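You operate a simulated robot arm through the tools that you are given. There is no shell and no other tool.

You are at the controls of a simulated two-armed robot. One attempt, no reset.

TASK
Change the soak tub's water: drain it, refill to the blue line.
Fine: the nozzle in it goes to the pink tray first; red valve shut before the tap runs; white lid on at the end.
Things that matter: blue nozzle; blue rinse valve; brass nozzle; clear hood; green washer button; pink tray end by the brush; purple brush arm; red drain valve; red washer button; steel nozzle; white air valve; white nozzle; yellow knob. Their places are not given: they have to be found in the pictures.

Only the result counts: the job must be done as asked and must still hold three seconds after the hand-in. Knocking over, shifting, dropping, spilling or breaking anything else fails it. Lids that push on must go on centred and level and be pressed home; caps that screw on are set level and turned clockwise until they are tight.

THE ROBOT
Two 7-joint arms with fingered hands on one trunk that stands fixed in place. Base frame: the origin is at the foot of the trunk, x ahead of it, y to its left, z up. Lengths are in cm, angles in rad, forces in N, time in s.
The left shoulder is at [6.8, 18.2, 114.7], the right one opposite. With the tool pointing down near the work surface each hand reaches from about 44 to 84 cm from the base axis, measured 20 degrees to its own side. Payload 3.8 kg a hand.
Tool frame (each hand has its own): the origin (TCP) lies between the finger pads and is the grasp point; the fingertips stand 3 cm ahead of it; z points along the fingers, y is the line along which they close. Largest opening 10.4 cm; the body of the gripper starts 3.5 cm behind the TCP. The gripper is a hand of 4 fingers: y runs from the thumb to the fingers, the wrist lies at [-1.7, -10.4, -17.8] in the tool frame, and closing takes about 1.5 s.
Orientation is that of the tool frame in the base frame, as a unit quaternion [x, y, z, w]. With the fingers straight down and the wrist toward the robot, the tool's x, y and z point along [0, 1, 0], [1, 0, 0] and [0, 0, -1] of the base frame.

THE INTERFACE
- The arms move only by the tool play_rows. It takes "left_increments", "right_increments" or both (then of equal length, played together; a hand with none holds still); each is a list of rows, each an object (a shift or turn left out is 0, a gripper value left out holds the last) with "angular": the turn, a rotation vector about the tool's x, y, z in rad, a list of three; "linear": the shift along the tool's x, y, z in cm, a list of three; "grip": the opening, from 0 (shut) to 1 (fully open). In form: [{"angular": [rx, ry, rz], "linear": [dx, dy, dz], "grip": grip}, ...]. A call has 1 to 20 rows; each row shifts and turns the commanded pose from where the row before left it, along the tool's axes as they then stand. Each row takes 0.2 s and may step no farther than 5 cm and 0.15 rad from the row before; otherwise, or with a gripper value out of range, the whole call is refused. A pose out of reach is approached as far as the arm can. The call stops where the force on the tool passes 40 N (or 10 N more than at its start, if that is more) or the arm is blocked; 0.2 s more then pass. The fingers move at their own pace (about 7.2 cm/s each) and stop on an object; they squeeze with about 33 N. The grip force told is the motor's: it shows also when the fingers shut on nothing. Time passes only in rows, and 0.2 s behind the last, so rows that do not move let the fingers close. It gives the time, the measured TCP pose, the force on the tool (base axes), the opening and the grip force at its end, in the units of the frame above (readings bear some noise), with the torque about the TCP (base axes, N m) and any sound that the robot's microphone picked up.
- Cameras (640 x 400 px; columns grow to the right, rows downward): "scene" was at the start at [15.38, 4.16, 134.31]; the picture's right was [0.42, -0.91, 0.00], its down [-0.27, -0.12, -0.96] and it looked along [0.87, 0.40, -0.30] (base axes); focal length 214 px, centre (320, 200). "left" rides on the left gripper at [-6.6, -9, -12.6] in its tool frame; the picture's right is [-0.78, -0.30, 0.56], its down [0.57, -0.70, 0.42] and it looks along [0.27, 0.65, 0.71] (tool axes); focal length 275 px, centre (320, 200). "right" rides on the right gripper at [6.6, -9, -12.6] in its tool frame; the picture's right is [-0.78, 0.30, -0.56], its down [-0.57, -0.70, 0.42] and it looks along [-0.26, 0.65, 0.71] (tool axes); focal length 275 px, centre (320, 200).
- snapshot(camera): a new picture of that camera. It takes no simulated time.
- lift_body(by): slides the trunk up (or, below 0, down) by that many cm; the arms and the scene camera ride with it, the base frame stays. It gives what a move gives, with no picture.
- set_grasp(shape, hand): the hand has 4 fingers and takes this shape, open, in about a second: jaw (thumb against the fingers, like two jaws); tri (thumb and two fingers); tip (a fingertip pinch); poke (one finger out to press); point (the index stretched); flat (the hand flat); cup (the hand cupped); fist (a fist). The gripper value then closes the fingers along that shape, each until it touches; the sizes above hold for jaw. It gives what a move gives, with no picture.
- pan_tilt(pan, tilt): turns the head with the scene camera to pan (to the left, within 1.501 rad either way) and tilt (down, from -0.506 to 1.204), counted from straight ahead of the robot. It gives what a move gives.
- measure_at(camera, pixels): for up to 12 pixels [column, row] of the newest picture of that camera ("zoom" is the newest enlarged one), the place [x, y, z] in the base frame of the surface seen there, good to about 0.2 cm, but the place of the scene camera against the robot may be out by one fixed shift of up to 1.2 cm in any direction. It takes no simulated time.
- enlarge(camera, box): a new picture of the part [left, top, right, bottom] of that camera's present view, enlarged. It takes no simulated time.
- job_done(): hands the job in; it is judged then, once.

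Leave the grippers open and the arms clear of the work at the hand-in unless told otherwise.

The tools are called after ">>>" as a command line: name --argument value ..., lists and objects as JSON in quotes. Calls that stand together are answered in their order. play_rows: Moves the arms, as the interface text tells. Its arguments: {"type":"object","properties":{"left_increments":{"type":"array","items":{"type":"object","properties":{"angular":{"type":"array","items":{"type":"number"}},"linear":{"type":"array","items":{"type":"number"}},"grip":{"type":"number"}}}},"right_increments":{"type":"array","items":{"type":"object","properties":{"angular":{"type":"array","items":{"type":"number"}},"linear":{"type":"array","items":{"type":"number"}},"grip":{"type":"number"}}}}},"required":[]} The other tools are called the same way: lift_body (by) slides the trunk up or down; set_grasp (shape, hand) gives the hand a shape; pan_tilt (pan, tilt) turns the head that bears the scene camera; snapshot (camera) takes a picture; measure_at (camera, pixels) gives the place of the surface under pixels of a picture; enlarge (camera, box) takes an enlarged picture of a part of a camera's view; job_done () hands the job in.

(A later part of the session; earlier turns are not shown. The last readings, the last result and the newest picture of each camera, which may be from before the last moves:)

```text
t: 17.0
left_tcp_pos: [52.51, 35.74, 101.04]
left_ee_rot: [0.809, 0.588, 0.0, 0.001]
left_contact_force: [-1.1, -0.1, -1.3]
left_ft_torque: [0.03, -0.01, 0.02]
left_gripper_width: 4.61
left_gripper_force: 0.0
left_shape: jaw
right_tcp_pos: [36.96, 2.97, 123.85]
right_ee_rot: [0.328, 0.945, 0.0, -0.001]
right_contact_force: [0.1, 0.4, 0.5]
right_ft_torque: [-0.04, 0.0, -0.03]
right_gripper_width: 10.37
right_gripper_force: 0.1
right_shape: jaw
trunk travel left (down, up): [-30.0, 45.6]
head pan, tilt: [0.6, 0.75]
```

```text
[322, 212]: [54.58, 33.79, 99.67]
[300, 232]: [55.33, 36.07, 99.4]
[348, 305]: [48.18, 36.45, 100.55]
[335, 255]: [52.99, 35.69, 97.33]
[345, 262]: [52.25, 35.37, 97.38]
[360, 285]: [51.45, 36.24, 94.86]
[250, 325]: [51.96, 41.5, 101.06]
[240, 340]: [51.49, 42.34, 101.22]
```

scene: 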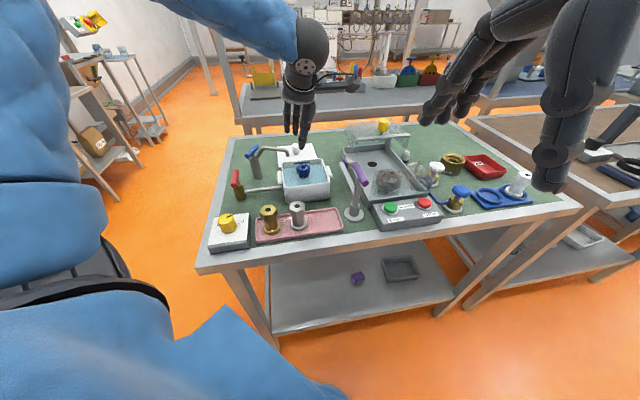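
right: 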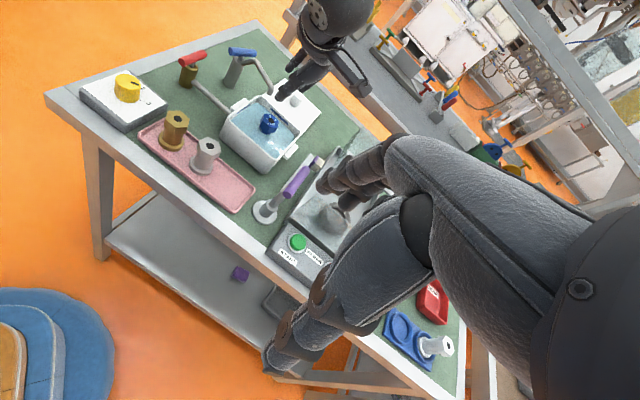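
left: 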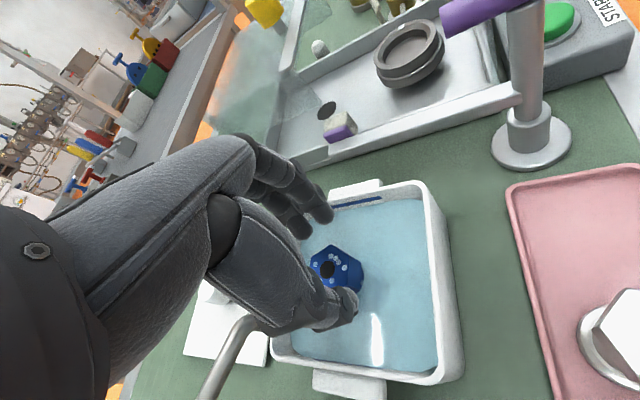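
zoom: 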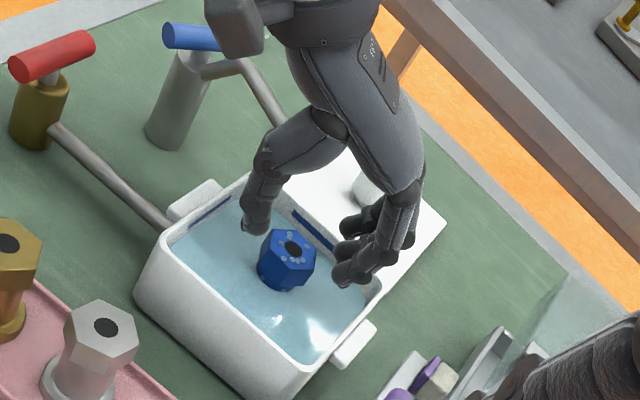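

Finger spacing to the walls is fine (about 0.6 cm on the tightest side). I'll descend to TCP z ≈ 97.2.

>>> play_rows --left_increments '[{"linear": [0.05, 0, 1.3]}, {"linear": [0.03, 0, 1.3]}, {"linear": [0, 0, 1.24]}, {}]'

>>> enlarge --camera "right" --box '[215, 40, 345, 170]'

>>> snapshot --camera "left"

```text
t: 18.0
left_tcp_pos: [52.41, 35.93, 97.13]
left_ee_rot: [0.809, 0.588, -0.001, 0.0]
left_contact_force: [-1.3, 0.2, -0.3]
left_ft_torque: [0.0, -0.02, 0.0]
left_gripper_width: 4.64
left_gripper_force: 0.2
left_shape: jaw
right_tcp_pos: [36.91, 2.81, 123.88]
right_ee_rot: [0.329, 0.944, -0.001, -0.001]
right_contact_force: [-0.5, -0.2, -0.4]
right_ft_torque: [0.0, -0.01, -0.02]
right_gripper_width: 10.39
right_gripper_force: 0.2
right_shape: jaw
trunk travel left (down, up): [-30.0, 45.6]
head pan, tilt: [0.6, 0.75]
```

```text
3.08 times, centred on (280, 105) of right
```

zoom: 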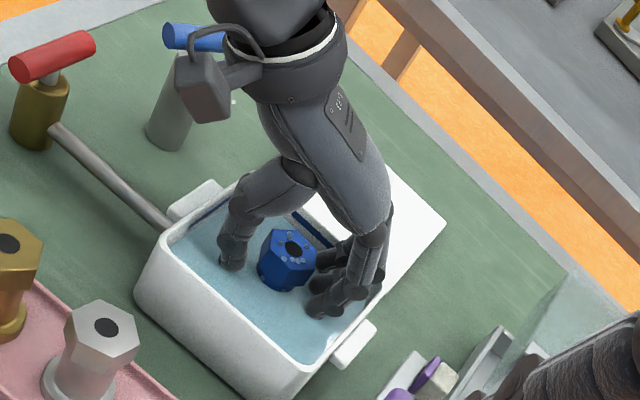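

```text
taken
```

left: 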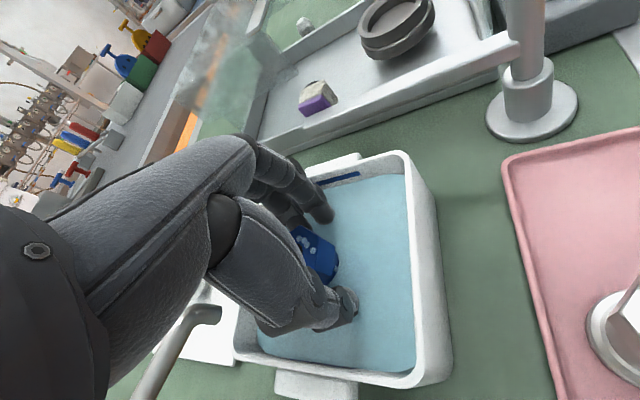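

The thumb and fingers are either side of the nozzle with no contact force. Now I close the hand on it.

>>> play_rows --left_increments '[{"grip": 0.25}, {}, {"grip": 0.0}, {}, {}, {}, {}, {}]'

>>> enlarge --camera "right" --box '[215, 40, 345, 170]'

>>> snapshot --camera "left"

```text
t: 19.8
left_tcp_pos: [52.48, 35.93, 97.13]
left_ee_rot: [0.808, 0.589, 0.0, 0.0]
left_contact_force: [0.1, 0.0, -1.5]
left_ft_torque: [0.03, 0.02, 0.01]
left_gripper_width: 2.43
left_gripper_force: 33.5
left_shape: jaw
right_tcp_pos: [37.12, 2.97, 123.91]
right_ee_rot: [0.329, 0.944, 0.0, -0.002]
right_contact_force: [-0.2, 0.1, 0.1]
right_ft_torque: [0.0, -0.03, 0.0]
right_gripper_width: 10.37
right_gripper_force: 0.0
right_shape: jaw
trunk travel left (down, up): [-30.0, 45.6]
head pan, tilt: [0.6, 0.75]
```

```text
3.08 times, centred on (280, 105) of right
```

zoom: 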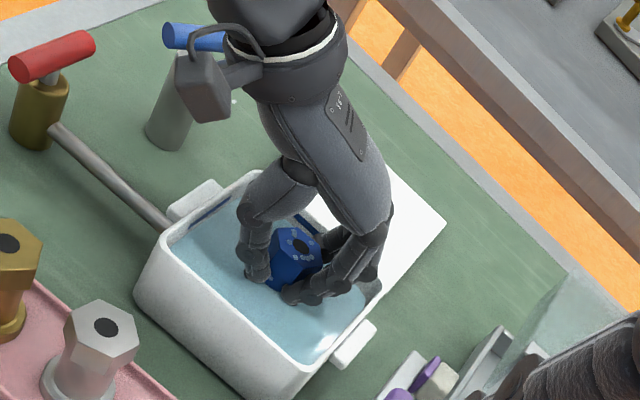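

```text
taken
```

left: 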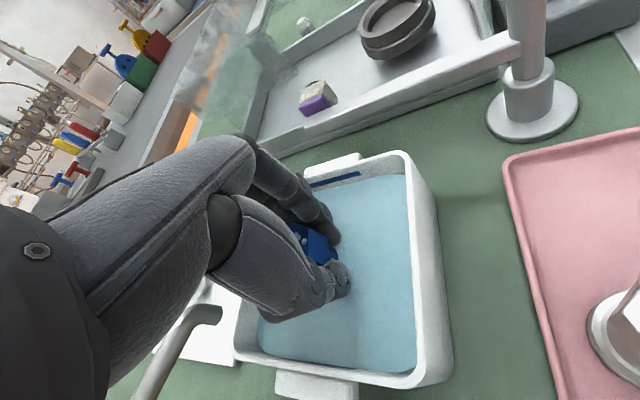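

Gripped (33 N, 2.4 cm). I'll lift 2 cm and check that the nozzle comes along upright.

>>> play_rows --left_increments '[{"linear": [0, 0, -0.5]}, {"linear": [0, 0, -0.75]}, {"linear": [0, 0, -0.75]}, {}]'

>>> enlarge --camera "right" --box '[235, 70, 335, 170]'

>>> snapshot --camera "left"

```text
t: 20.8
left_tcp_pos: [52.53, 35.96, 99.17]
left_ee_rot: [0.809, 0.588, -0.001, 0.0]
left_contact_force: [0.6, 0.1, -1.7]
left_ft_torque: [-0.01, 0.01, -0.01]
left_gripper_width: 2.45
left_gripper_force: 33.4
left_shape: jaw
right_tcp_pos: [37.09, 2.85, 123.87]
right_ee_rot: [0.329, 0.944, 0.001, -0.001]
right_contact_force: [0.7, -0.7, -0.2]
right_ft_torque: [-0.02, 0.01, 0.01]
right_gripper_width: 10.38
right_gripper_force: 0.0
right_shape: jaw
trunk travel left (down, up): [-30.0, 45.6]
head pan, tilt: [0.6, 0.75]
```

```text
4.00 times, centred on (285, 120) of right
```

zoom: 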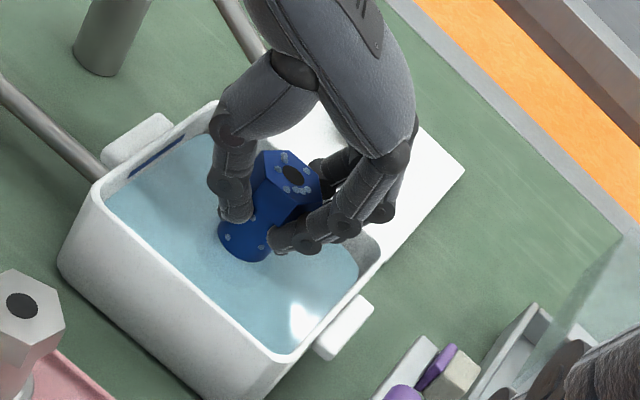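

```text
taken
```

left: 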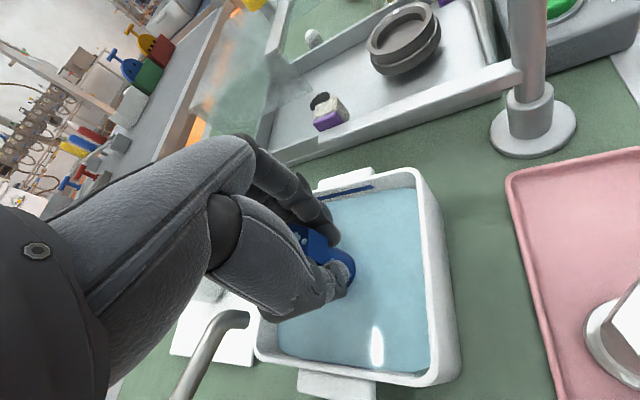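

The nozzle came up upright. I'll measure its axis relative to the hand, then lift it clear of the tub rim.

>>> measure_at --camera "zoom" --pixels '[[293, 172], [270, 155], [318, 182], [240, 240], [293, 205], [262, 178]]'

>>> play_rows --left_increments '[{"linear": [0, 0, -1.5]}, {"linear": [0, 0, -2]}, {"linear": [0, 0, -2]}, {"linear": [0, 0, -2]}, {"linear": [0, 0, -0.5]}]'

>>> snapshot --camera "right"

>>> snapshot --camera "scene"

```text
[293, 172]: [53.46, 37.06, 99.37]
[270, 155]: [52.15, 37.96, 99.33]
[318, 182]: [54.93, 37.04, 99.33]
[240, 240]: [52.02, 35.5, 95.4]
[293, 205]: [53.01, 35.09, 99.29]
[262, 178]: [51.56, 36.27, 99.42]
```

```text
t: 22.0
left_tcp_pos: [52.48, 35.88, 107.12]
left_ee_rot: [0.808, 0.589, 0.0, -0.001]
left_contact_force: [0.4, -0.1, -1.8]
left_ft_torque: [-0.02, -0.01, 0.01]
left_gripper_width: 2.43
left_gripper_force: 32.7
left_shape: jaw
right_tcp_pos: [36.96, 2.96, 123.83]
right_ee_rot: [0.329, 0.944, 0.0, -0.001]
right_contact_force: [-0.2, -0.2, -0.6]
right_ft_torque: [0.02, 0.01, 0.0]
right_gripper_width: 10.38
right_gripper_force: 0.0
right_shape: jaw
trunk travel left (down, up): [-30.0, 45.6]
head pan, tilt: [0.6, 0.75]
```

```text
taken
```

right: 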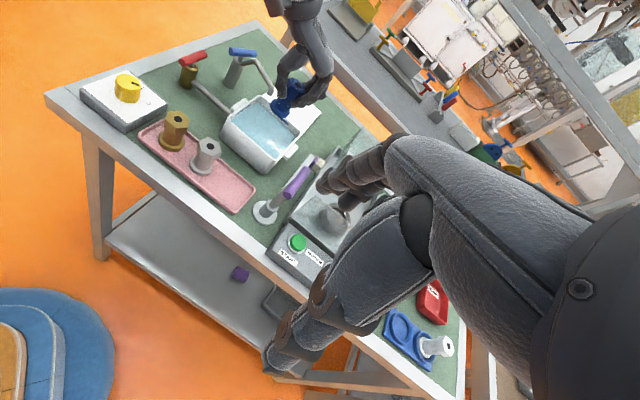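

```text
taken
```

scene: 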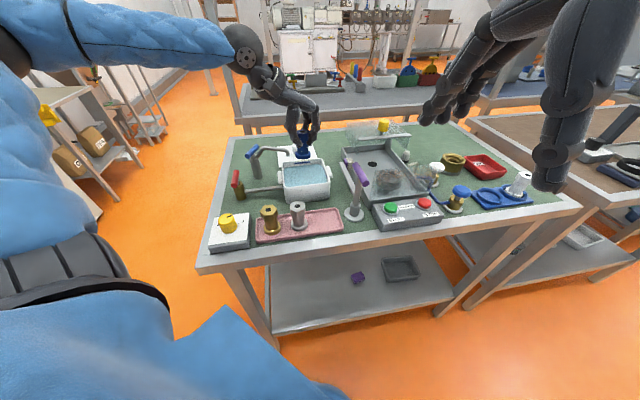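

The nozzle is clear of the tub. I'll carry it away from the spout toward the tray's free end near the brush, turning the hand to yaw 25° on the way so it stays clear of the brush bar. The right hand backs off a bit at the same time.

>>> play_rows --left_increments '[{"linear": [-3.0, -0.7, 0]}, {"linear": [-3.0, -0.7, 0]}, {"angular": [0, 0, -0.15]}, {"angular": [0, 0, -0.15]}, {"angular": [0, 0, -0.15]}, {"angular": [0, 0, -0.15]}, {"angular": [0, 0, -0.15]}, {"linear": [-1.72, -2.56, 0]}, {"linear": [-1.72, -2.56, 0]}, {"linear": [-1.72, -2.56, 0]}, {}]' --right_increments '[{"linear": [-1.55, -1.96, 0]}, {"linear": [-1.55, -1.96, 0]}, {}, {}, {}, {}, {}, {}, {}, {}, {}]'

>>> snapshot --camera "right"

>>> snapshot --camera "left"

>>> snapshot --camera "scene"

```text
t: 24.4
left_tcp_pos: [44.59, 22.73, 107.11]
left_ee_rot: [0.537, 0.844, 0.0, 0.0]
left_contact_force: [0.0, 0.4, -1.9]
left_ft_torque: [-0.03, 0.02, 0.0]
left_gripper_width: 2.42
left_gripper_force: 33.2
left_shape: jaw
right_tcp_pos: [37.01, -2.25, 123.96]
right_ee_rot: [0.329, 0.944, 0.001, -0.001]
right_contact_force: [-0.7, -0.1, 0.6]
right_ft_torque: [0.03, -0.02, -0.02]
right_gripper_width: 10.38
right_gripper_force: 0.0
right_shape: jaw
trunk travel left (down, up): [-30.0, 45.6]
head pan, tilt: [0.6, 0.75]
```

```text
taken
```

right: 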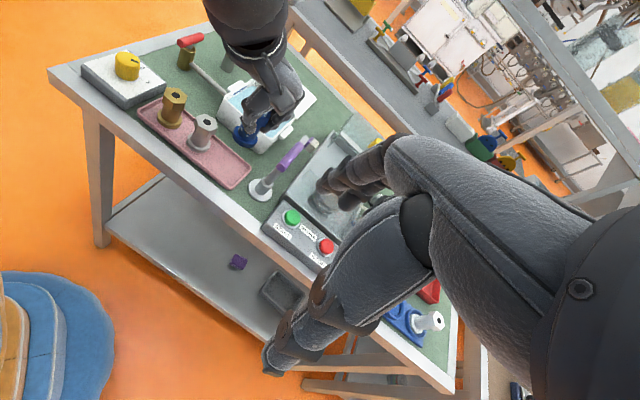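

```text
taken
```

left: 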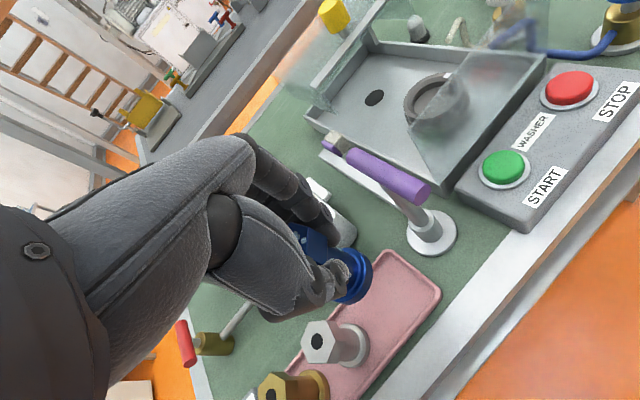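

```text
taken
```

scene: 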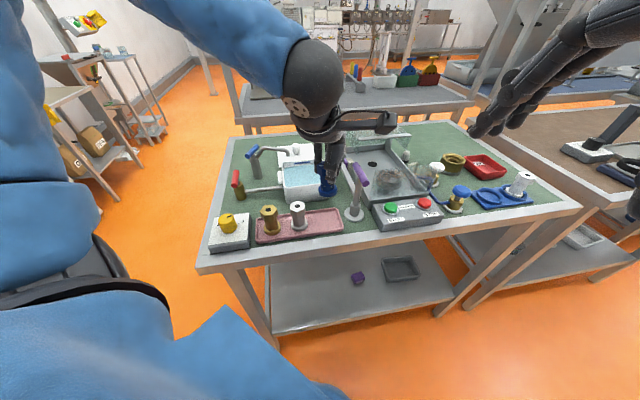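

>>> enlarge --camera "right" --box '[195, 60, 325, 190]'

>>> enlarge --camera "left" --box '[250, 180, 470, 400]'

>>> measure_at --camera "left" --pixels '[[355, 285], [368, 262], [353, 252], [340, 299], [366, 280], [395, 250], [440, 290], [370, 398], [348, 335], [400, 300]]'

```text
3.08 times, centred on (260, 125) of right
```

zoom: 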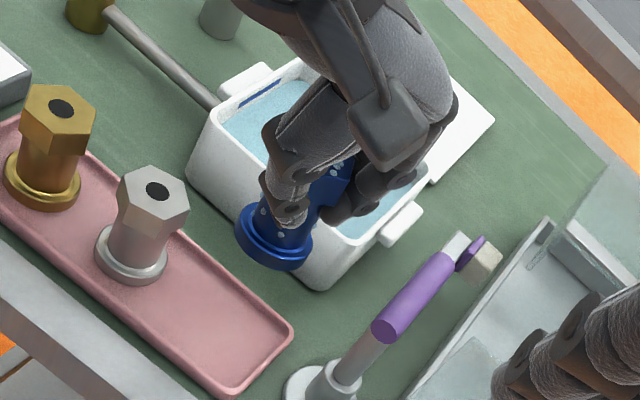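

```text
1.82 times, centred on (360, 290) of left
```

zoom: 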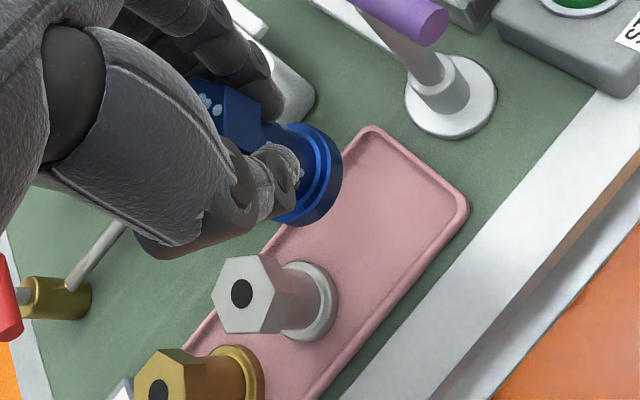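

```text
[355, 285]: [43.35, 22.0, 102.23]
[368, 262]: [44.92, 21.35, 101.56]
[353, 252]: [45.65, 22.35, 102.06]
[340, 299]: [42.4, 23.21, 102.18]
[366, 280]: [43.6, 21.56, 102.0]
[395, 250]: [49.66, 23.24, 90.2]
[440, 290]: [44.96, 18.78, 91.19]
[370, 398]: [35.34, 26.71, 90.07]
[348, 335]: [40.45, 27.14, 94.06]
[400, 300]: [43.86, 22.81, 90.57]
```

The nozzle's flange is centred at about (44.6, 23.8) with radius ~2.2. I'll nudge it to (44.4, 24.3), which is on the tray's midline about 3.7 cm from the end, and descend halfway to check the distance to the brush.

>>> play_rows --left_increments '[{"linear": [0.54, 0.03, 0]}, {"linear": [0, 0, 1.5]}, {"linear": [0, 0, 1.5]}, {"linear": [0, 0, 1.5]}, {}]'

>>> enlarge --camera "right" --box '[175, 60, 325, 210]'

>>> snapshot --camera "left"

```text
t: 25.6
left_tcp_pos: [44.43, 23.19, 102.69]
left_ee_rot: [0.538, 0.843, 0.0, 0.0]
left_contact_force: [-0.3, 0.0, -1.4]
left_ft_torque: [0.0, -0.04, -0.02]
left_gripper_width: 2.46
left_gripper_force: 32.7
left_shape: jaw
right_tcp_pos: [37.08, -2.1, 123.88]
right_ee_rot: [0.329, 0.944, 0.001, 0.0]
right_contact_force: [-0.8, -0.3, -0.3]
right_ft_torque: [-0.01, -0.06, 0.0]
right_gripper_width: 10.37
right_gripper_force: 0.1
right_shape: jaw
trunk travel left (down, up): [-30.0, 45.6]
head pan, tilt: [0.6, 0.75]
```

```text
2.67 times, centred on (250, 135) of right
```

zoom: 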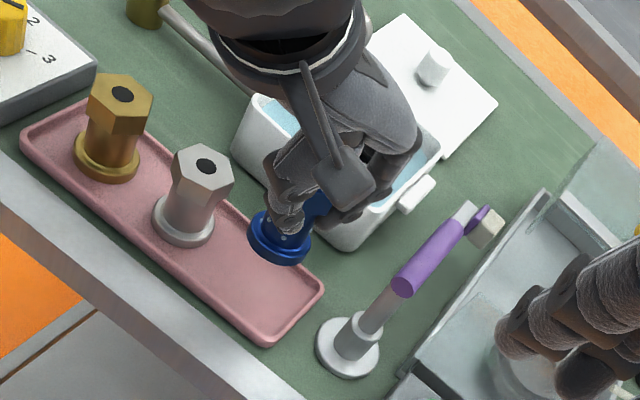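

```text
taken
```

left: 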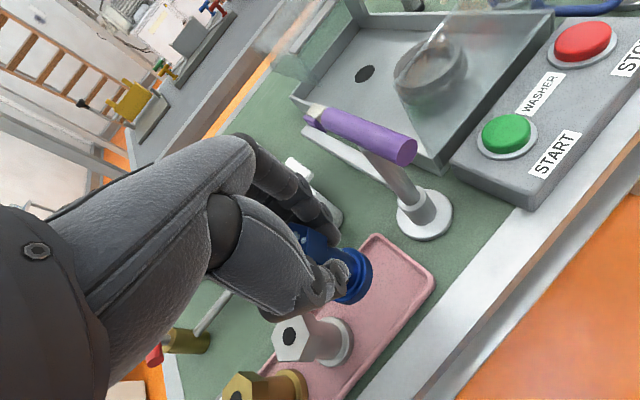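

Clear of the brush and the steel nozzle. I'll descend to TCP z ≈ 98.2.

>>> play_rows --left_increments '[{"linear": [0, 0, 1.5]}, {"linear": [0, 0, 1.5]}, {"linear": [0, 0, 1.4]}, {}]'

>>> enlarge --camera "right" --box '[175, 80, 305, 210]'

>>> enlarge --camera "left" --box '[250, 180, 470, 400]'

```text
t: 26.6
left_tcp_pos: [44.36, 23.2, 98.31]
left_ee_rot: [0.538, 0.843, -0.001, 0.0]
left_contact_force: [1.0, -0.8, -1.3]
left_ft_torque: [0.02, -0.04, -0.02]
left_gripper_width: 2.45
left_gripper_force: 32.9
left_shape: jaw
right_tcp_pos: [36.98, -2.09, 123.81]
right_ee_rot: [0.329, 0.944, 0.001, -0.001]
right_contact_force: [0.8, -0.8, 0.1]
right_ft_torque: [-0.01, 0.02, 0.01]
right_gripper_width: 10.36
right_gripper_force: 0.0
right_shape: jaw
trunk travel left (down, up): [-30.0, 45.6]
head pan, tilt: [0.6, 0.75]
```

```text
3.08 times, centred on (240, 145) of right
```

zoom: 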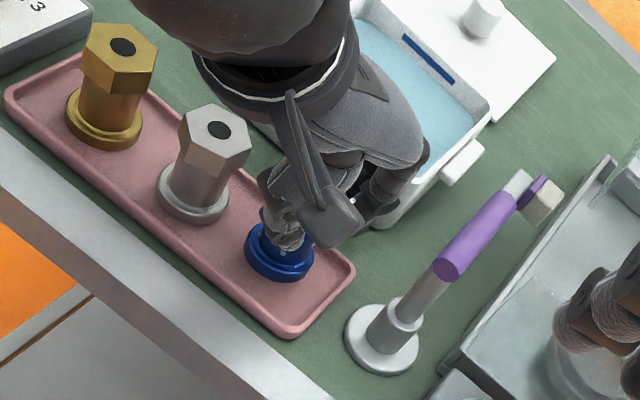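

```text
1.82 times, centred on (360, 290) of left
```

zoom: 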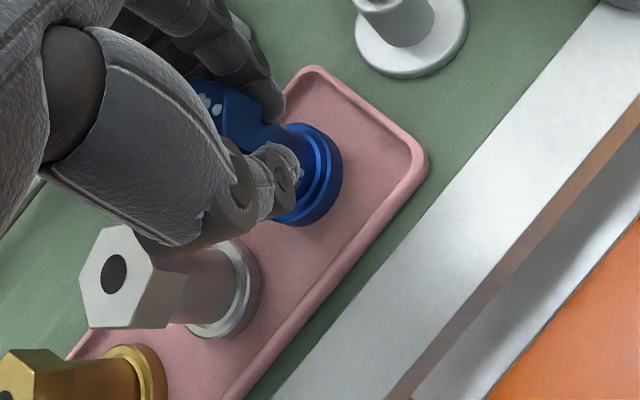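

Positioned over the tray. Now I'll lower gently toward expected contact at TCP z ≈ 97.15.

>>> play_rows --left_increments '[{"linear": [0, 0, 0.4]}, {"linear": [0, 0, 0.4]}, {"linear": [0, 0, 0.15]}, {}]'

```text
t: 27.6
left_tcp_pos: [44.28, 23.2, 97.25]
left_ee_rot: [0.537, 0.843, 0.0, 0.0]
left_contact_force: [-0.3, -0.8, -2.5]
left_ft_torque: [-0.01, -0.01, 0.0]
left_gripper_width: 2.44
left_gripper_force: 33.0
left_shape: jaw
right_tcp_pos: [37.06, -2.15, 123.84]
right_ee_rot: [0.329, 0.944, 0.0, -0.001]
right_contact_force: [-0.6, -0.4, 0.8]
right_ft_torque: [0.0, 0.0, -0.01]
right_gripper_width: 10.37
right_gripper_force: 0.1
right_shape: jaw
trunk travel left (down, up): [-30.0, 45.6]
head pan, tilt: [0.6, 0.75]
```

>>> play_rows --left_increments '[{"linear": [0, 0, 0.1]}, {}]'

>>> enlarge --camera "right" --box '[205, 110, 305, 210]'

```text
t: 28.2
left_tcp_pos: [44.4, 23.15, 97.27]
left_ee_rot: [0.537, 0.844, 0.001, 0.001]
left_contact_force: [0.7, 0.6, -2.1]
left_ft_torque: [-0.05, 0.03, -0.03]
left_gripper_width: 2.46
left_gripper_force: 33.1
left_shape: jaw
right_tcp_pos: [37.12, -2.17, 123.99]
right_ee_rot: [0.329, 0.944, 0.0, -0.001]
right_contact_force: [-0.2, 0.2, -0.8]
right_ft_torque: [0.02, 0.03, 0.01]
right_gripper_width: 10.37
right_gripper_force: 0.1
right_shape: jaw
trunk travel left (down, up): [-30.0, 45.6]
head pan, tilt: [0.6, 0.75]
```

```text
4.00 times, centred on (255, 160) of right
```

zoom: 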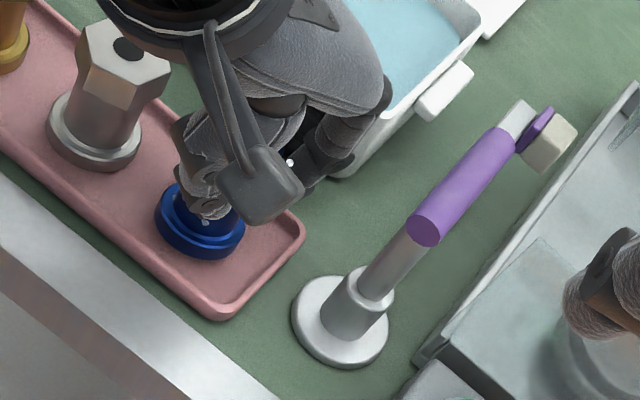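

No contact yet (force z still -2, the nozzle's weight). I'll go down in 0.1 cm steps.

>>> play_rows --left_increments '[{"linear": [0, 0, 0.1]}, {"linear": [0, 0, 0.1]}, {}]'

```text
t: 29.0
left_tcp_pos: [44.3, 23.25, 96.98]
left_ee_rot: [0.537, 0.844, 0.0, 0.001]
left_contact_force: [0.4, -0.5, 4.5]
left_ft_torque: [0.04, 0.0, 0.0]
left_gripper_width: 2.46
left_gripper_force: 32.6
left_shape: jaw
right_tcp_pos: [37.0, -2.16, 123.93]
right_ee_rot: [0.329, 0.944, 0.001, -0.001]
right_contact_force: [-0.8, -0.7, 0.5]
right_ft_torque: [0.0, -0.01, 0.0]
right_gripper_width: 10.36
right_gripper_force: 0.1
right_shape: jaw
trunk travel left (down, up): [-30.0, 45.6]
head pan, tilt: [0.6, 0.75]
```

It has touched down (4.5 N). Now I'll release gently.

>>> play_rows --left_increments '[{"grip": 0.3}, {}, {"grip": 0.45}, {}, {"grip": 0.55}, {}, {}]'

>>> enlarge --camera "right" --box '[205, 110, 305, 210]'

>>> snapshot --camera "left"

```text
t: 30.6
left_tcp_pos: [44.28, 23.28, 97.05]
left_ee_rot: [0.537, 0.844, 0.0, 0.0]
left_contact_force: [0.6, -0.3, 0.3]
left_ft_torque: [0.01, -0.03, 0.03]
left_gripper_width: 5.66
left_gripper_force: 0.0
left_shape: jaw
right_tcp_pos: [37.05, -2.12, 123.93]
right_ee_rot: [0.329, 0.944, 0.0, -0.001]
right_contact_force: [0.2, 0.3, -0.1]
right_ft_torque: [0.02, -0.02, 0.0]
right_gripper_width: 10.36
right_gripper_force: 0.0
right_shape: jaw
trunk travel left (down, up): [-30.0, 45.6]
head pan, tilt: [0.6, 0.75]
```

```text
4.00 times, centred on (255, 160) of right
```

zoom: 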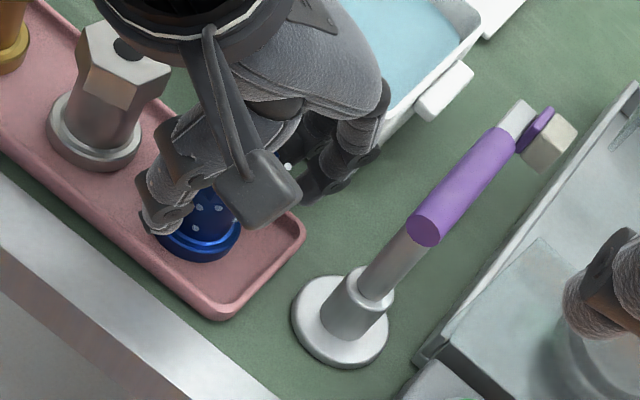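

```text
taken
```

left: 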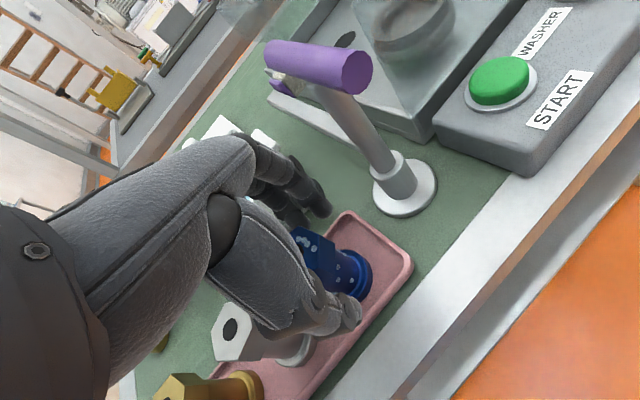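

The nozzle stands on the tray. I'll lift the hand straight up, slowly at first.

>>> play_rows --left_increments '[{"linear": [0, 0, -0.7]}, {"linear": [0, 0, -1]}, {"linear": [0, 0, -1.5]}, {"linear": [0, 0, -2.5]}, {"linear": [0, 0, -3]}, {"linear": [0, 0, -3.5]}]'

>>> snapshot --camera "right"

>>> snapshot --camera "left"

```text
t: 32.0
left_tcp_pos: [44.34, 23.15, 109.2]
left_ee_rot: [0.537, 0.843, 0.0, 0.0]
left_contact_force: [-0.6, 0.2, 0.6]
left_ft_torque: [-0.04, -0.03, 0.04]
left_gripper_width: 5.67
left_gripper_force: 0.2
left_shape: jaw
right_tcp_pos: [36.87, -2.2, 123.93]
right_ee_rot: [0.328, 0.945, 0.0, 0.0]
right_contact_force: [-0.6, 0.7, 0.9]
right_ft_torque: [-0.04, -0.02, -0.03]
right_gripper_width: 10.4
right_gripper_force: 0.1
right_shape: jaw
trunk travel left (down, up): [-30.0, 45.6]
head pan, tilt: [0.6, 0.75]
```

```text
taken
```

right: 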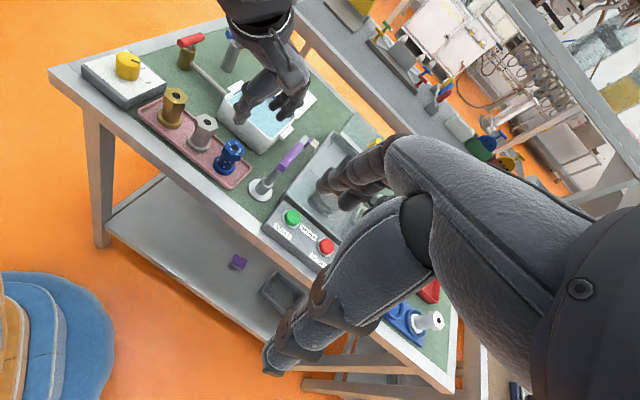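

```text
taken
```

left: 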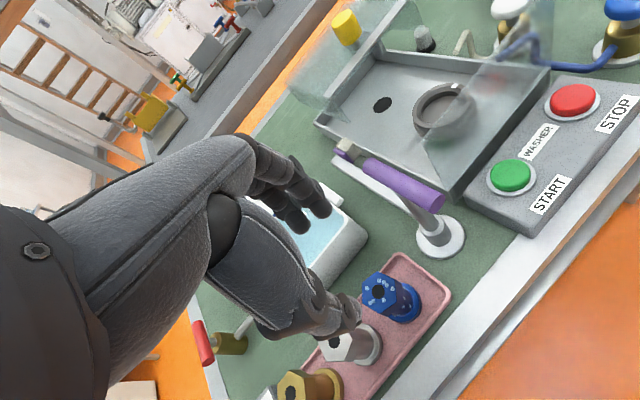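

The blue nozzle stands upright on the tray's brush end. Next is the red drain valve. I'll zoom on it and the tap from the right camera.

>>> enlarge --camera "right" --box '[160, 20, 260, 110]'

>>> measure_at --camera "zoom" --pixels '[[125, 158], [180, 140], [275, 110], [170, 175], [165, 215], [205, 210], [260, 270]]'

```text
4.44 times, centred on (210, 65) of right
```

zoom: 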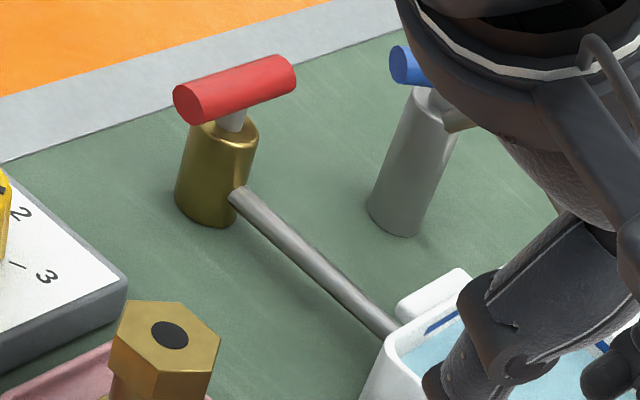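

```text
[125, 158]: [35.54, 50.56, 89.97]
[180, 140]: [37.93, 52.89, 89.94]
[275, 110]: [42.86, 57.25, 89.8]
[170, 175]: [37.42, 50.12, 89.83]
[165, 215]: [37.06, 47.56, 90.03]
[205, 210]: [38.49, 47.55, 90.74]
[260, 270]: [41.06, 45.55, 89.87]
```

>>> measure_at --camera "zoom" --pixels '[[190, 102], [200, 84], [240, 85], [285, 63], [285, 80], [233, 122], [222, 138], [215, 180], [255, 205], [330, 275], [405, 65], [415, 100]]'

```text
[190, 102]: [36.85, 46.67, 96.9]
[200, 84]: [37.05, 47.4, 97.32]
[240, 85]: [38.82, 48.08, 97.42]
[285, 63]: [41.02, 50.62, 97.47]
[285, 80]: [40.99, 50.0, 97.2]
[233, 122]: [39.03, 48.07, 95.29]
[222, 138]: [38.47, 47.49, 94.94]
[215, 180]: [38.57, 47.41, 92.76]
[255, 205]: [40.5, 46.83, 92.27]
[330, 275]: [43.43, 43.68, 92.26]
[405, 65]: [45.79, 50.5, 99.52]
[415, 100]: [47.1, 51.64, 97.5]
```

The red bar runs from about (36.9, 46.7) to (41.1, 50.5) at z ≈ 97, square to the drain pipe, so it is shut now. I'll move the left hand over it and turn it to yaw -48° so the fingers close across the bar.

>>> play_rows --left_increments '[{"angular": [0, 0, 0.1416], "grip": 0.45}, {"angular": [0, 0, 0.1416]}, {"angular": [0, 0, 0.1416]}, {"angular": [0, 0, 0.1416]}, {"angular": [0, 0, 0.1416]}, {"angular": [0, 0, 0.1416]}, {"angular": [0, 0, 0.1416]}, {"angular": [0, 0, 0.1416]}, {"angular": [0, 0, 0.1416]}, {"linear": [1.86, -3.2, 0.17]}, {"linear": [1.86, -3.2, 0.17]}, {"linear": [1.86, -3.2, 0.17]}, {"linear": [1.86, -3.2, 0.17]}, {"linear": [1.86, -3.2, 0.17]}, {"linear": [1.86, -3.2, 0.17]}, {"linear": [1.86, -3.2, 0.17]}, {}]'

>>> snapshot --camera "left"

>>> snapshot --camera "right"

>>> snapshot --camera "scene"

```text
t: 35.6
left_tcp_pos: [39.05, 48.55, 108.06]
left_ee_rot: [0.934, 0.359, 0.0, 0.001]
left_contact_force: [0.3, 0.5, -0.9]
left_ft_torque: [0.01, 0.01, 0.01]
left_gripper_width: 4.72
left_gripper_force: 0.0
left_shape: jaw
right_tcp_pos: [37.0, -2.19, 123.99]
right_ee_rot: [0.329, 0.944, 0.0, -0.001]
right_contact_force: [0.0, 0.0, -0.1]
right_ft_torque: [0.03, 0.03, 0.02]
right_gripper_width: 10.38
right_gripper_force: 0.0
right_shape: jaw
trunk travel left (down, up): [-30.0, 45.6]
head pan, tilt: [0.6, 0.75]
```

```text
taken
```

left: 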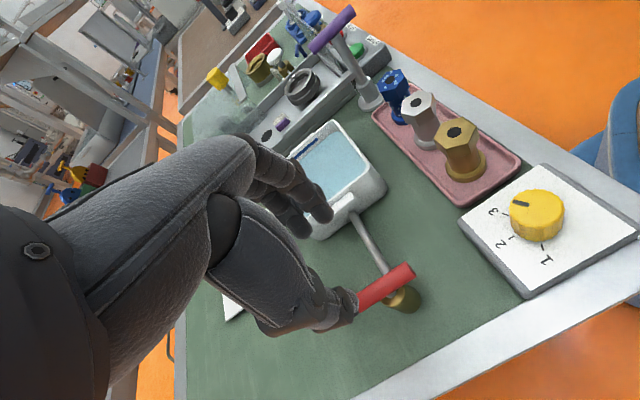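

```text
taken
```

right: 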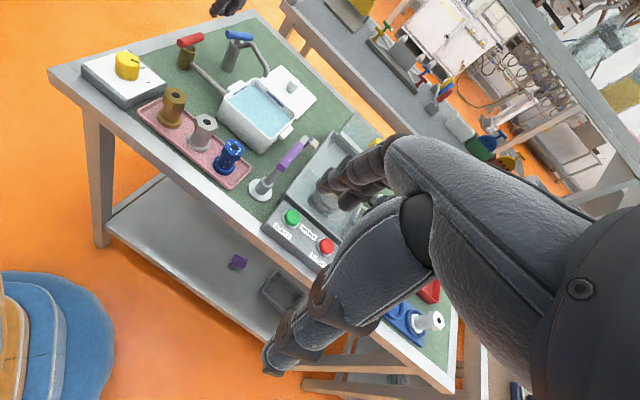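

```text
taken
```

scene: 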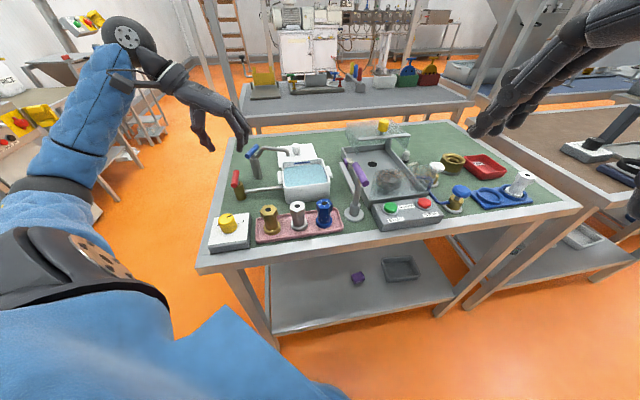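

The hand is over the valve. I'll verify the bar's position with the left camera before descending.

>>> measure_at --camera "left" --pixels '[[370, 297], [385, 287], [398, 278], [412, 268], [360, 302], [398, 300], [405, 298], [318, 213], [330, 315]]'

>>> enlarge --camera "left" --box '[300, 180, 480, 340]'

```text
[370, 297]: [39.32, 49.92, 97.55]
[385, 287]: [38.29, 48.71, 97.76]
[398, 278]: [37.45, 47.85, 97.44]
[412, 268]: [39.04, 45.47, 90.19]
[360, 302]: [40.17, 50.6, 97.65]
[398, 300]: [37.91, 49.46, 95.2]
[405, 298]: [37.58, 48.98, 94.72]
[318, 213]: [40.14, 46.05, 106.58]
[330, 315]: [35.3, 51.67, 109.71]
```

```text
2.50 times, centred on (390, 260) of left
```

zoom: 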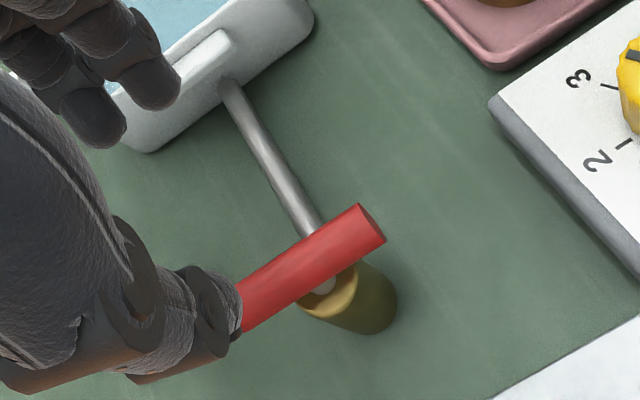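

Bar centre ≈ (39.0, 48.65), so the hand is aligned. I'll descend to TCP z ≈ 98.5 around the bar.

>>> play_rows --left_increments '[{"linear": [0, 0, 2.5]}, {"linear": [0, 0, 2.5]}, {"linear": [0, 0, 2.5]}, {"linear": [0, 0, 2.0]}, {}]'

>>> snapshot --camera "left"

>>> enlarge --camera "right" --box '[160, 0, 290, 110]'

>>> enlarge --camera "scene" --box '[180, 100, 340, 240]'

```text
t: 36.8
left_tcp_pos: [39.0, 48.56, 98.42]
left_ee_rot: [0.934, 0.359, 0.0, 0.0]
left_contact_force: [0.4, -0.1, 0.0]
left_ft_torque: [0.0, 0.02, 0.0]
left_gripper_width: 4.72
left_gripper_force: 0.0
left_shape: jaw
right_tcp_pos: [36.93, -2.25, 123.87]
right_ee_rot: [0.329, 0.944, 0.0, -0.001]
right_contact_force: [0.1, -0.5, 0.7]
right_ft_torque: [-0.02, -0.03, -0.02]
right_gripper_width: 10.37
right_gripper_force: 0.1
right_shape: jaw
trunk travel left (down, up): [-30.0, 45.6]
head pan, tilt: [0.6, 0.75]
```

```text
taken
```

left: 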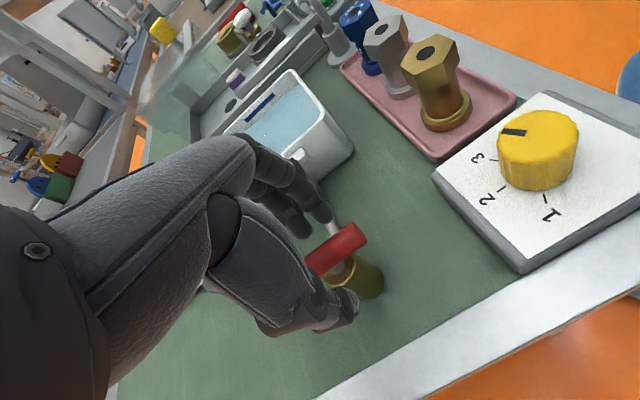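

```text
3.64 times, centred on (225, 55) of right
```

zoom: 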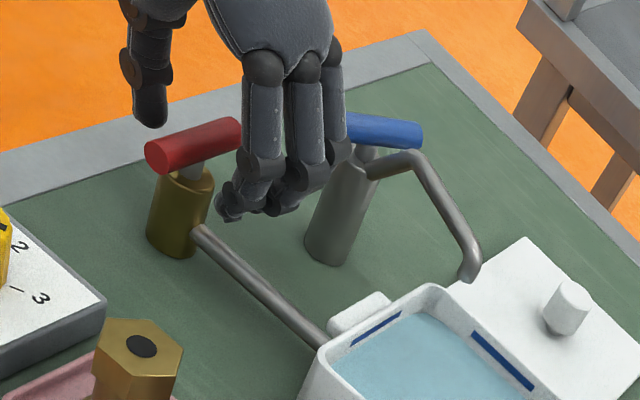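

```text
2.86 times, centred on (260, 170) of scene
```

zoom: 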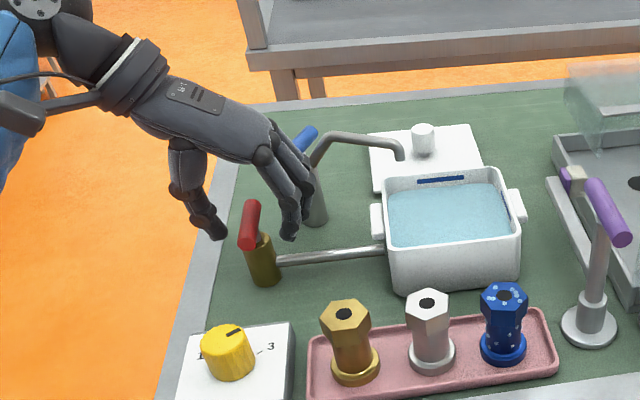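

Thumb and fingers straddle the red bar without touching. I'll shift 0.7 cm along the bar so all three fingers land on it, then close.

>>> play_rows --left_increments '[{"linear": [-0.7, 0, 0]}, {"grip": 0.25}, {}, {"grip": 0.0}, {}, {}, {}, {}, {}]'

>>> snapshot --camera "left"

>>> enlarge --camera "right" --box '[160, 0, 290, 110]'

```text
t: 38.8
left_tcp_pos: [38.56, 48.03, 98.33]
left_ee_rot: [0.934, 0.358, -0.001, 0.001]
left_contact_force: [-1.3, -1.3, -9.4]
left_ft_torque: [-0.01, -0.01, -0.02]
left_gripper_width: 0.86
left_gripper_force: 33.0
left_shape: jaw
right_tcp_pos: [37.07, -1.92, 123.9]
right_ee_rot: [0.329, 0.944, 0.001, -0.001]
right_contact_force: [-0.2, -0.8, -0.2]
right_ft_torque: [0.07, 0.0, 0.0]
right_gripper_width: 10.37
right_gripper_force: 0.0
right_shape: jaw
trunk travel left (down, up): [-30.0, 45.6]
head pan, tilt: [0.6, 0.75]
```

```text
taken
```

left: 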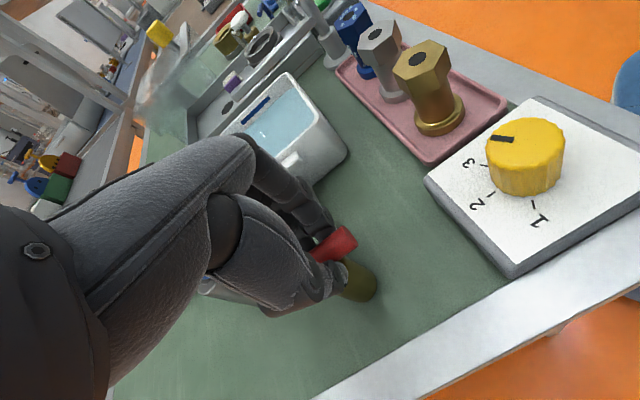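

```text
3.64 times, centred on (225, 55) of right
```

zoom: 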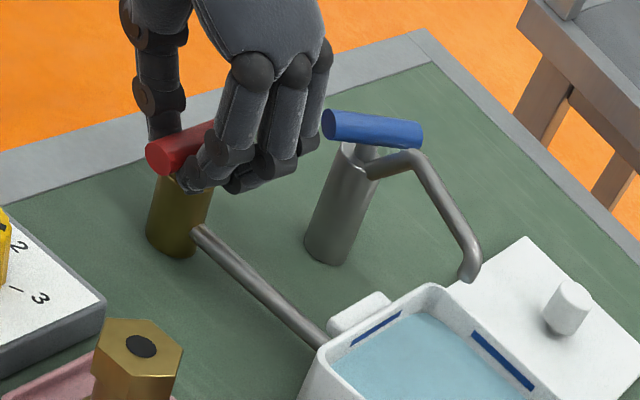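

The bar is held. I'll try a small counter-clockwise turn (seen from above) and watch the torque.

>>> play_rows --left_increments '[{"angular": [0, 0, -0.1], "linear": [0, 0.07, 0]}, {"angular": [0, 0, -0.1], "linear": [0, 0.07, 0]}, {}]'

>>> enlarge --camera "right" --box '[160, 0, 290, 110]'

```text
t: 39.6
left_tcp_pos: [38.66, 48.08, 98.55]
left_ee_rot: [0.893, 0.45, -0.001, 0.0]
left_contact_force: [-0.8, 0.0, -12.0]
left_ft_torque: [-0.02, 0.0, -0.03]
left_gripper_width: 0.86
left_gripper_force: 33.2
left_shape: jaw
right_tcp_pos: [37.04, -2.06, 123.82]
right_ee_rot: [0.329, 0.944, 0.001, 0.0]
right_contact_force: [-0.4, -1.2, 0.1]
right_ft_torque: [-0.03, -0.02, 0.01]
right_gripper_width: 10.34
right_gripper_force: 0.0
right_shape: jaw
trunk travel left (down, up): [-30.0, 45.6]
head pan, tilt: [0.6, 0.75]
```

```text
3.64 times, centred on (225, 55) of right
```

zoom: 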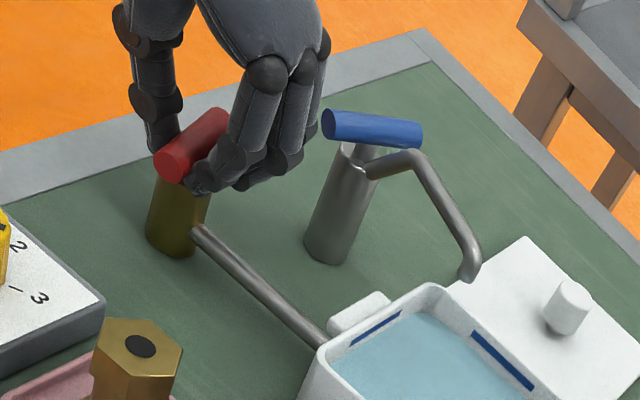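

The bar follows freely. I'll continue turning counter-clockwise to about 90° total, to lie along the pipe.

>>> play_rows --left_increments '[{"angular": [0, 0, -0.15], "linear": [0, 0.105, 0]}, {"angular": [0, 0, -0.15], "linear": [0, 0.105, 0]}, {"angular": [0, 0, -0.15], "linear": [0, 0.105, 0]}, {"angular": [0, 0, -0.15], "linear": [0, 0.105, 0]}, {}]'

>>> enlarge --camera "right" --box '[160, 0, 320, 150]'

```text
t: 40.8
left_tcp_pos: [39.1, 47.96, 98.45]
left_ee_rot: [0.719, 0.695, 0.0, 0.001]
left_contact_force: [2.9, 8.6, -11.7]
left_ft_torque: [0.18, -0.1, -0.07]
left_gripper_width: 0.86
left_gripper_force: 32.7
left_shape: jaw
right_tcp_pos: [37.11, -2.03, 123.9]
right_ee_rot: [0.329, 0.944, -0.001, 0.0]
right_contact_force: [0.1, 0.4, 0.2]
right_ft_torque: [0.0, 0.01, 0.0]
right_gripper_width: 10.34
right_gripper_force: 0.1
right_shape: jaw
trunk travel left (down, up): [-30.0, 45.6]
head pan, tilt: [0.6, 0.75]
```

```text
2.67 times, centred on (240, 75) of right
```

zoom: 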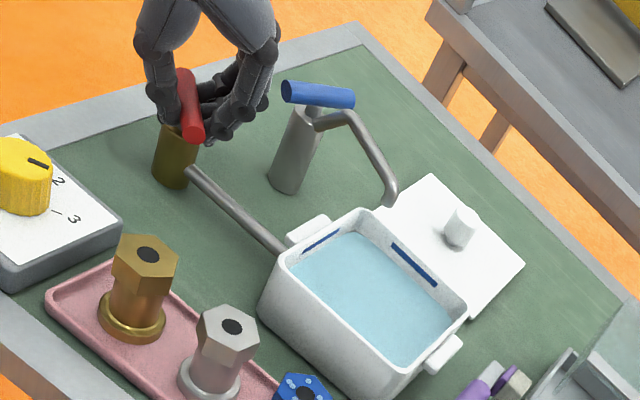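

>>> play_rows --left_increments '[{"angular": [0, 0, -0.15], "linear": [0.1, 0.105, 0]}, {"angular": [0, 0, -0.15], "linear": [0.1, 0.105, 0]}, {"angular": [0, 0, -0.15], "linear": [0, 0.105, 0]}, {}]'

>>> enlarge --camera "right" --box '[160, 0, 320, 150]'

```text
t: 41.8
left_tcp_pos: [39.42, 48.14, 98.28]
left_ee_rot: [0.547, 0.837, -0.001, 0.0]
left_contact_force: [3.6, 6.8, -11.3]
left_ft_torque: [0.16, -0.09, -0.02]
left_gripper_width: 0.83
left_gripper_force: 32.4
left_shape: jaw
right_tcp_pos: [37.13, -2.01, 123.94]
right_ee_rot: [0.329, 0.944, -0.001, 0.0]
right_contact_force: [-0.8, -0.3, -0.1]
right_ft_torque: [-0.04, -0.02, -0.01]
right_gripper_width: 10.38
right_gripper_force: 0.1
right_shape: jaw
trunk travel left (down, up): [-30.0, 45.6]
head pan, tilt: [0.6, 0.75]
```

```text
2.67 times, centred on (240, 75) of right
```

zoom: 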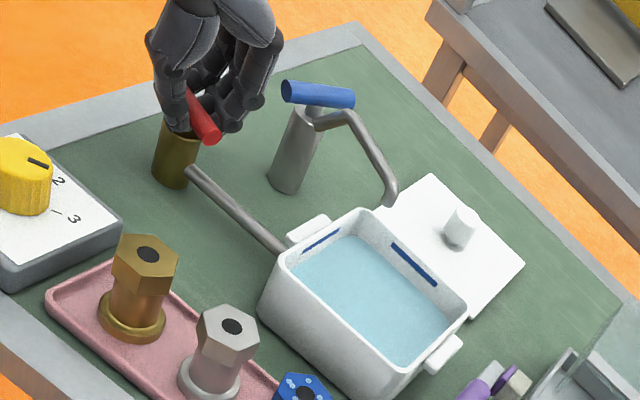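

Turned about 72° so far. I'll go the last part to the full quarter turn.

>>> play_rows --left_increments '[{"angular": [0, 0, -0.15], "linear": [0, 0.105, 0]}, {"angular": [0, 0, -0.15], "linear": [0, 0.105, 0]}, {"angular": [0, 0, -0.02]}, {}]'

>>> enlarge --camera "right" --box '[160, 0, 320, 150]'

>>> measure_at --camera "zoom" --pixels '[[340, 270], [370, 290], [400, 310], [415, 262], [420, 278], [320, 240]]'

```text
t: 42.8
left_tcp_pos: [39.63, 48.26, 98.32]
left_ee_rot: [0.407, 0.913, -0.001, -0.001]
left_contact_force: [-1.3, 8.7, -12.3]
left_ft_torque: [0.19, -0.02, -0.1]
left_gripper_width: 0.85
left_gripper_force: 33.0
left_shape: jaw
right_tcp_pos: [37.07, -1.9, 123.94]
right_ee_rot: [0.329, 0.944, -0.001, -0.001]
right_contact_force: [-0.2, 0.8, 0.7]
right_ft_torque: [-0.01, -0.04, 0.03]
right_gripper_width: 10.35
right_gripper_force: 0.1
right_shape: jaw
trunk travel left (down, up): [-30.0, 45.6]
head pan, tilt: [0.6, 0.75]
```

```text
2.67 times, centred on (240, 75) of right
```

zoom: 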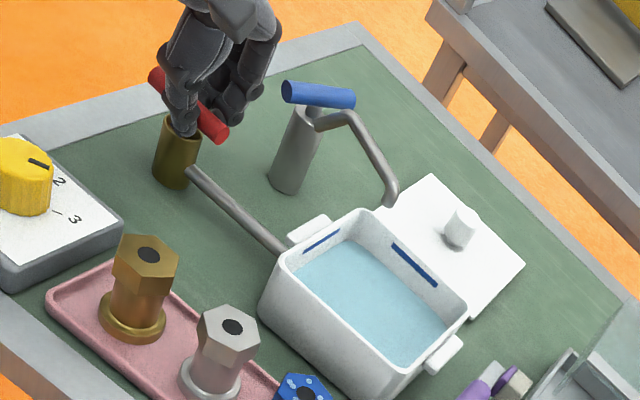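

```text
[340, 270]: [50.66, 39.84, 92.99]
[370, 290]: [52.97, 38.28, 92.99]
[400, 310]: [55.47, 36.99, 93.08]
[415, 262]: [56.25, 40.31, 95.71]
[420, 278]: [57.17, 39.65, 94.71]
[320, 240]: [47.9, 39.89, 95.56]
```

The bar lies along the pipe and the water is dropping: z ≈ 93.0, down from 94.4. I'll wait while it drains.

>>> play_rows --left_increments '[{}, {}, {}, {}, {}, {}, {}, {}, {}, {}, {}, {}, {}, {}, {}, {}, {}, {}, {}, {}]'

>>> enlarge --camera "right" --box '[160, 0, 320, 150]'

>>> measure_at --camera "zoom" --pixels '[[340, 270], [370, 290], [400, 310], [380, 320]]'

```text
t: 47.0
left_tcp_pos: [39.6, 48.33, 98.42]
left_ee_rot: [0.407, 0.914, -0.001, 0.0]
left_contact_force: [-0.1, 8.4, -12.5]
left_ft_torque: [0.2, 0.0, -0.1]
left_gripper_width: 0.85
left_gripper_force: 33.0
left_shape: jaw
right_tcp_pos: [37.12, -1.94, 123.92]
right_ee_rot: [0.328, 0.945, 0.0, 0.0]
right_contact_force: [-0.1, -0.7, -0.2]
right_ft_torque: [0.03, 0.01, 0.0]
right_gripper_width: 10.38
right_gripper_force: 0.1
right_shape: jaw
trunk travel left (down, up): [-30.0, 45.6]
head pan, tilt: [0.6, 0.75]
```

```text
2.67 times, centred on (240, 75) of right
```

zoom: 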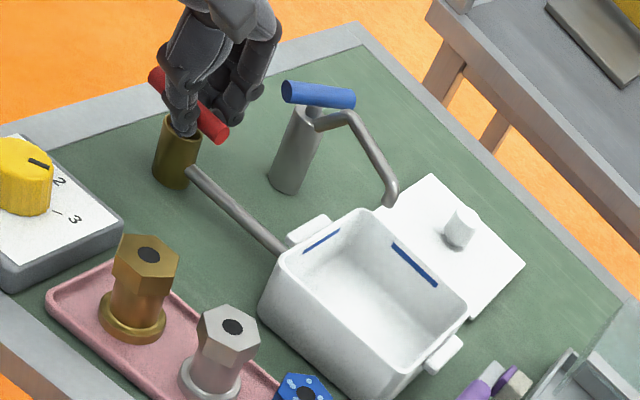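

```text
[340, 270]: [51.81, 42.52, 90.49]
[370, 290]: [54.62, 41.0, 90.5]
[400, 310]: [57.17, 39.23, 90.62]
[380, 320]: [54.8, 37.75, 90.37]
```

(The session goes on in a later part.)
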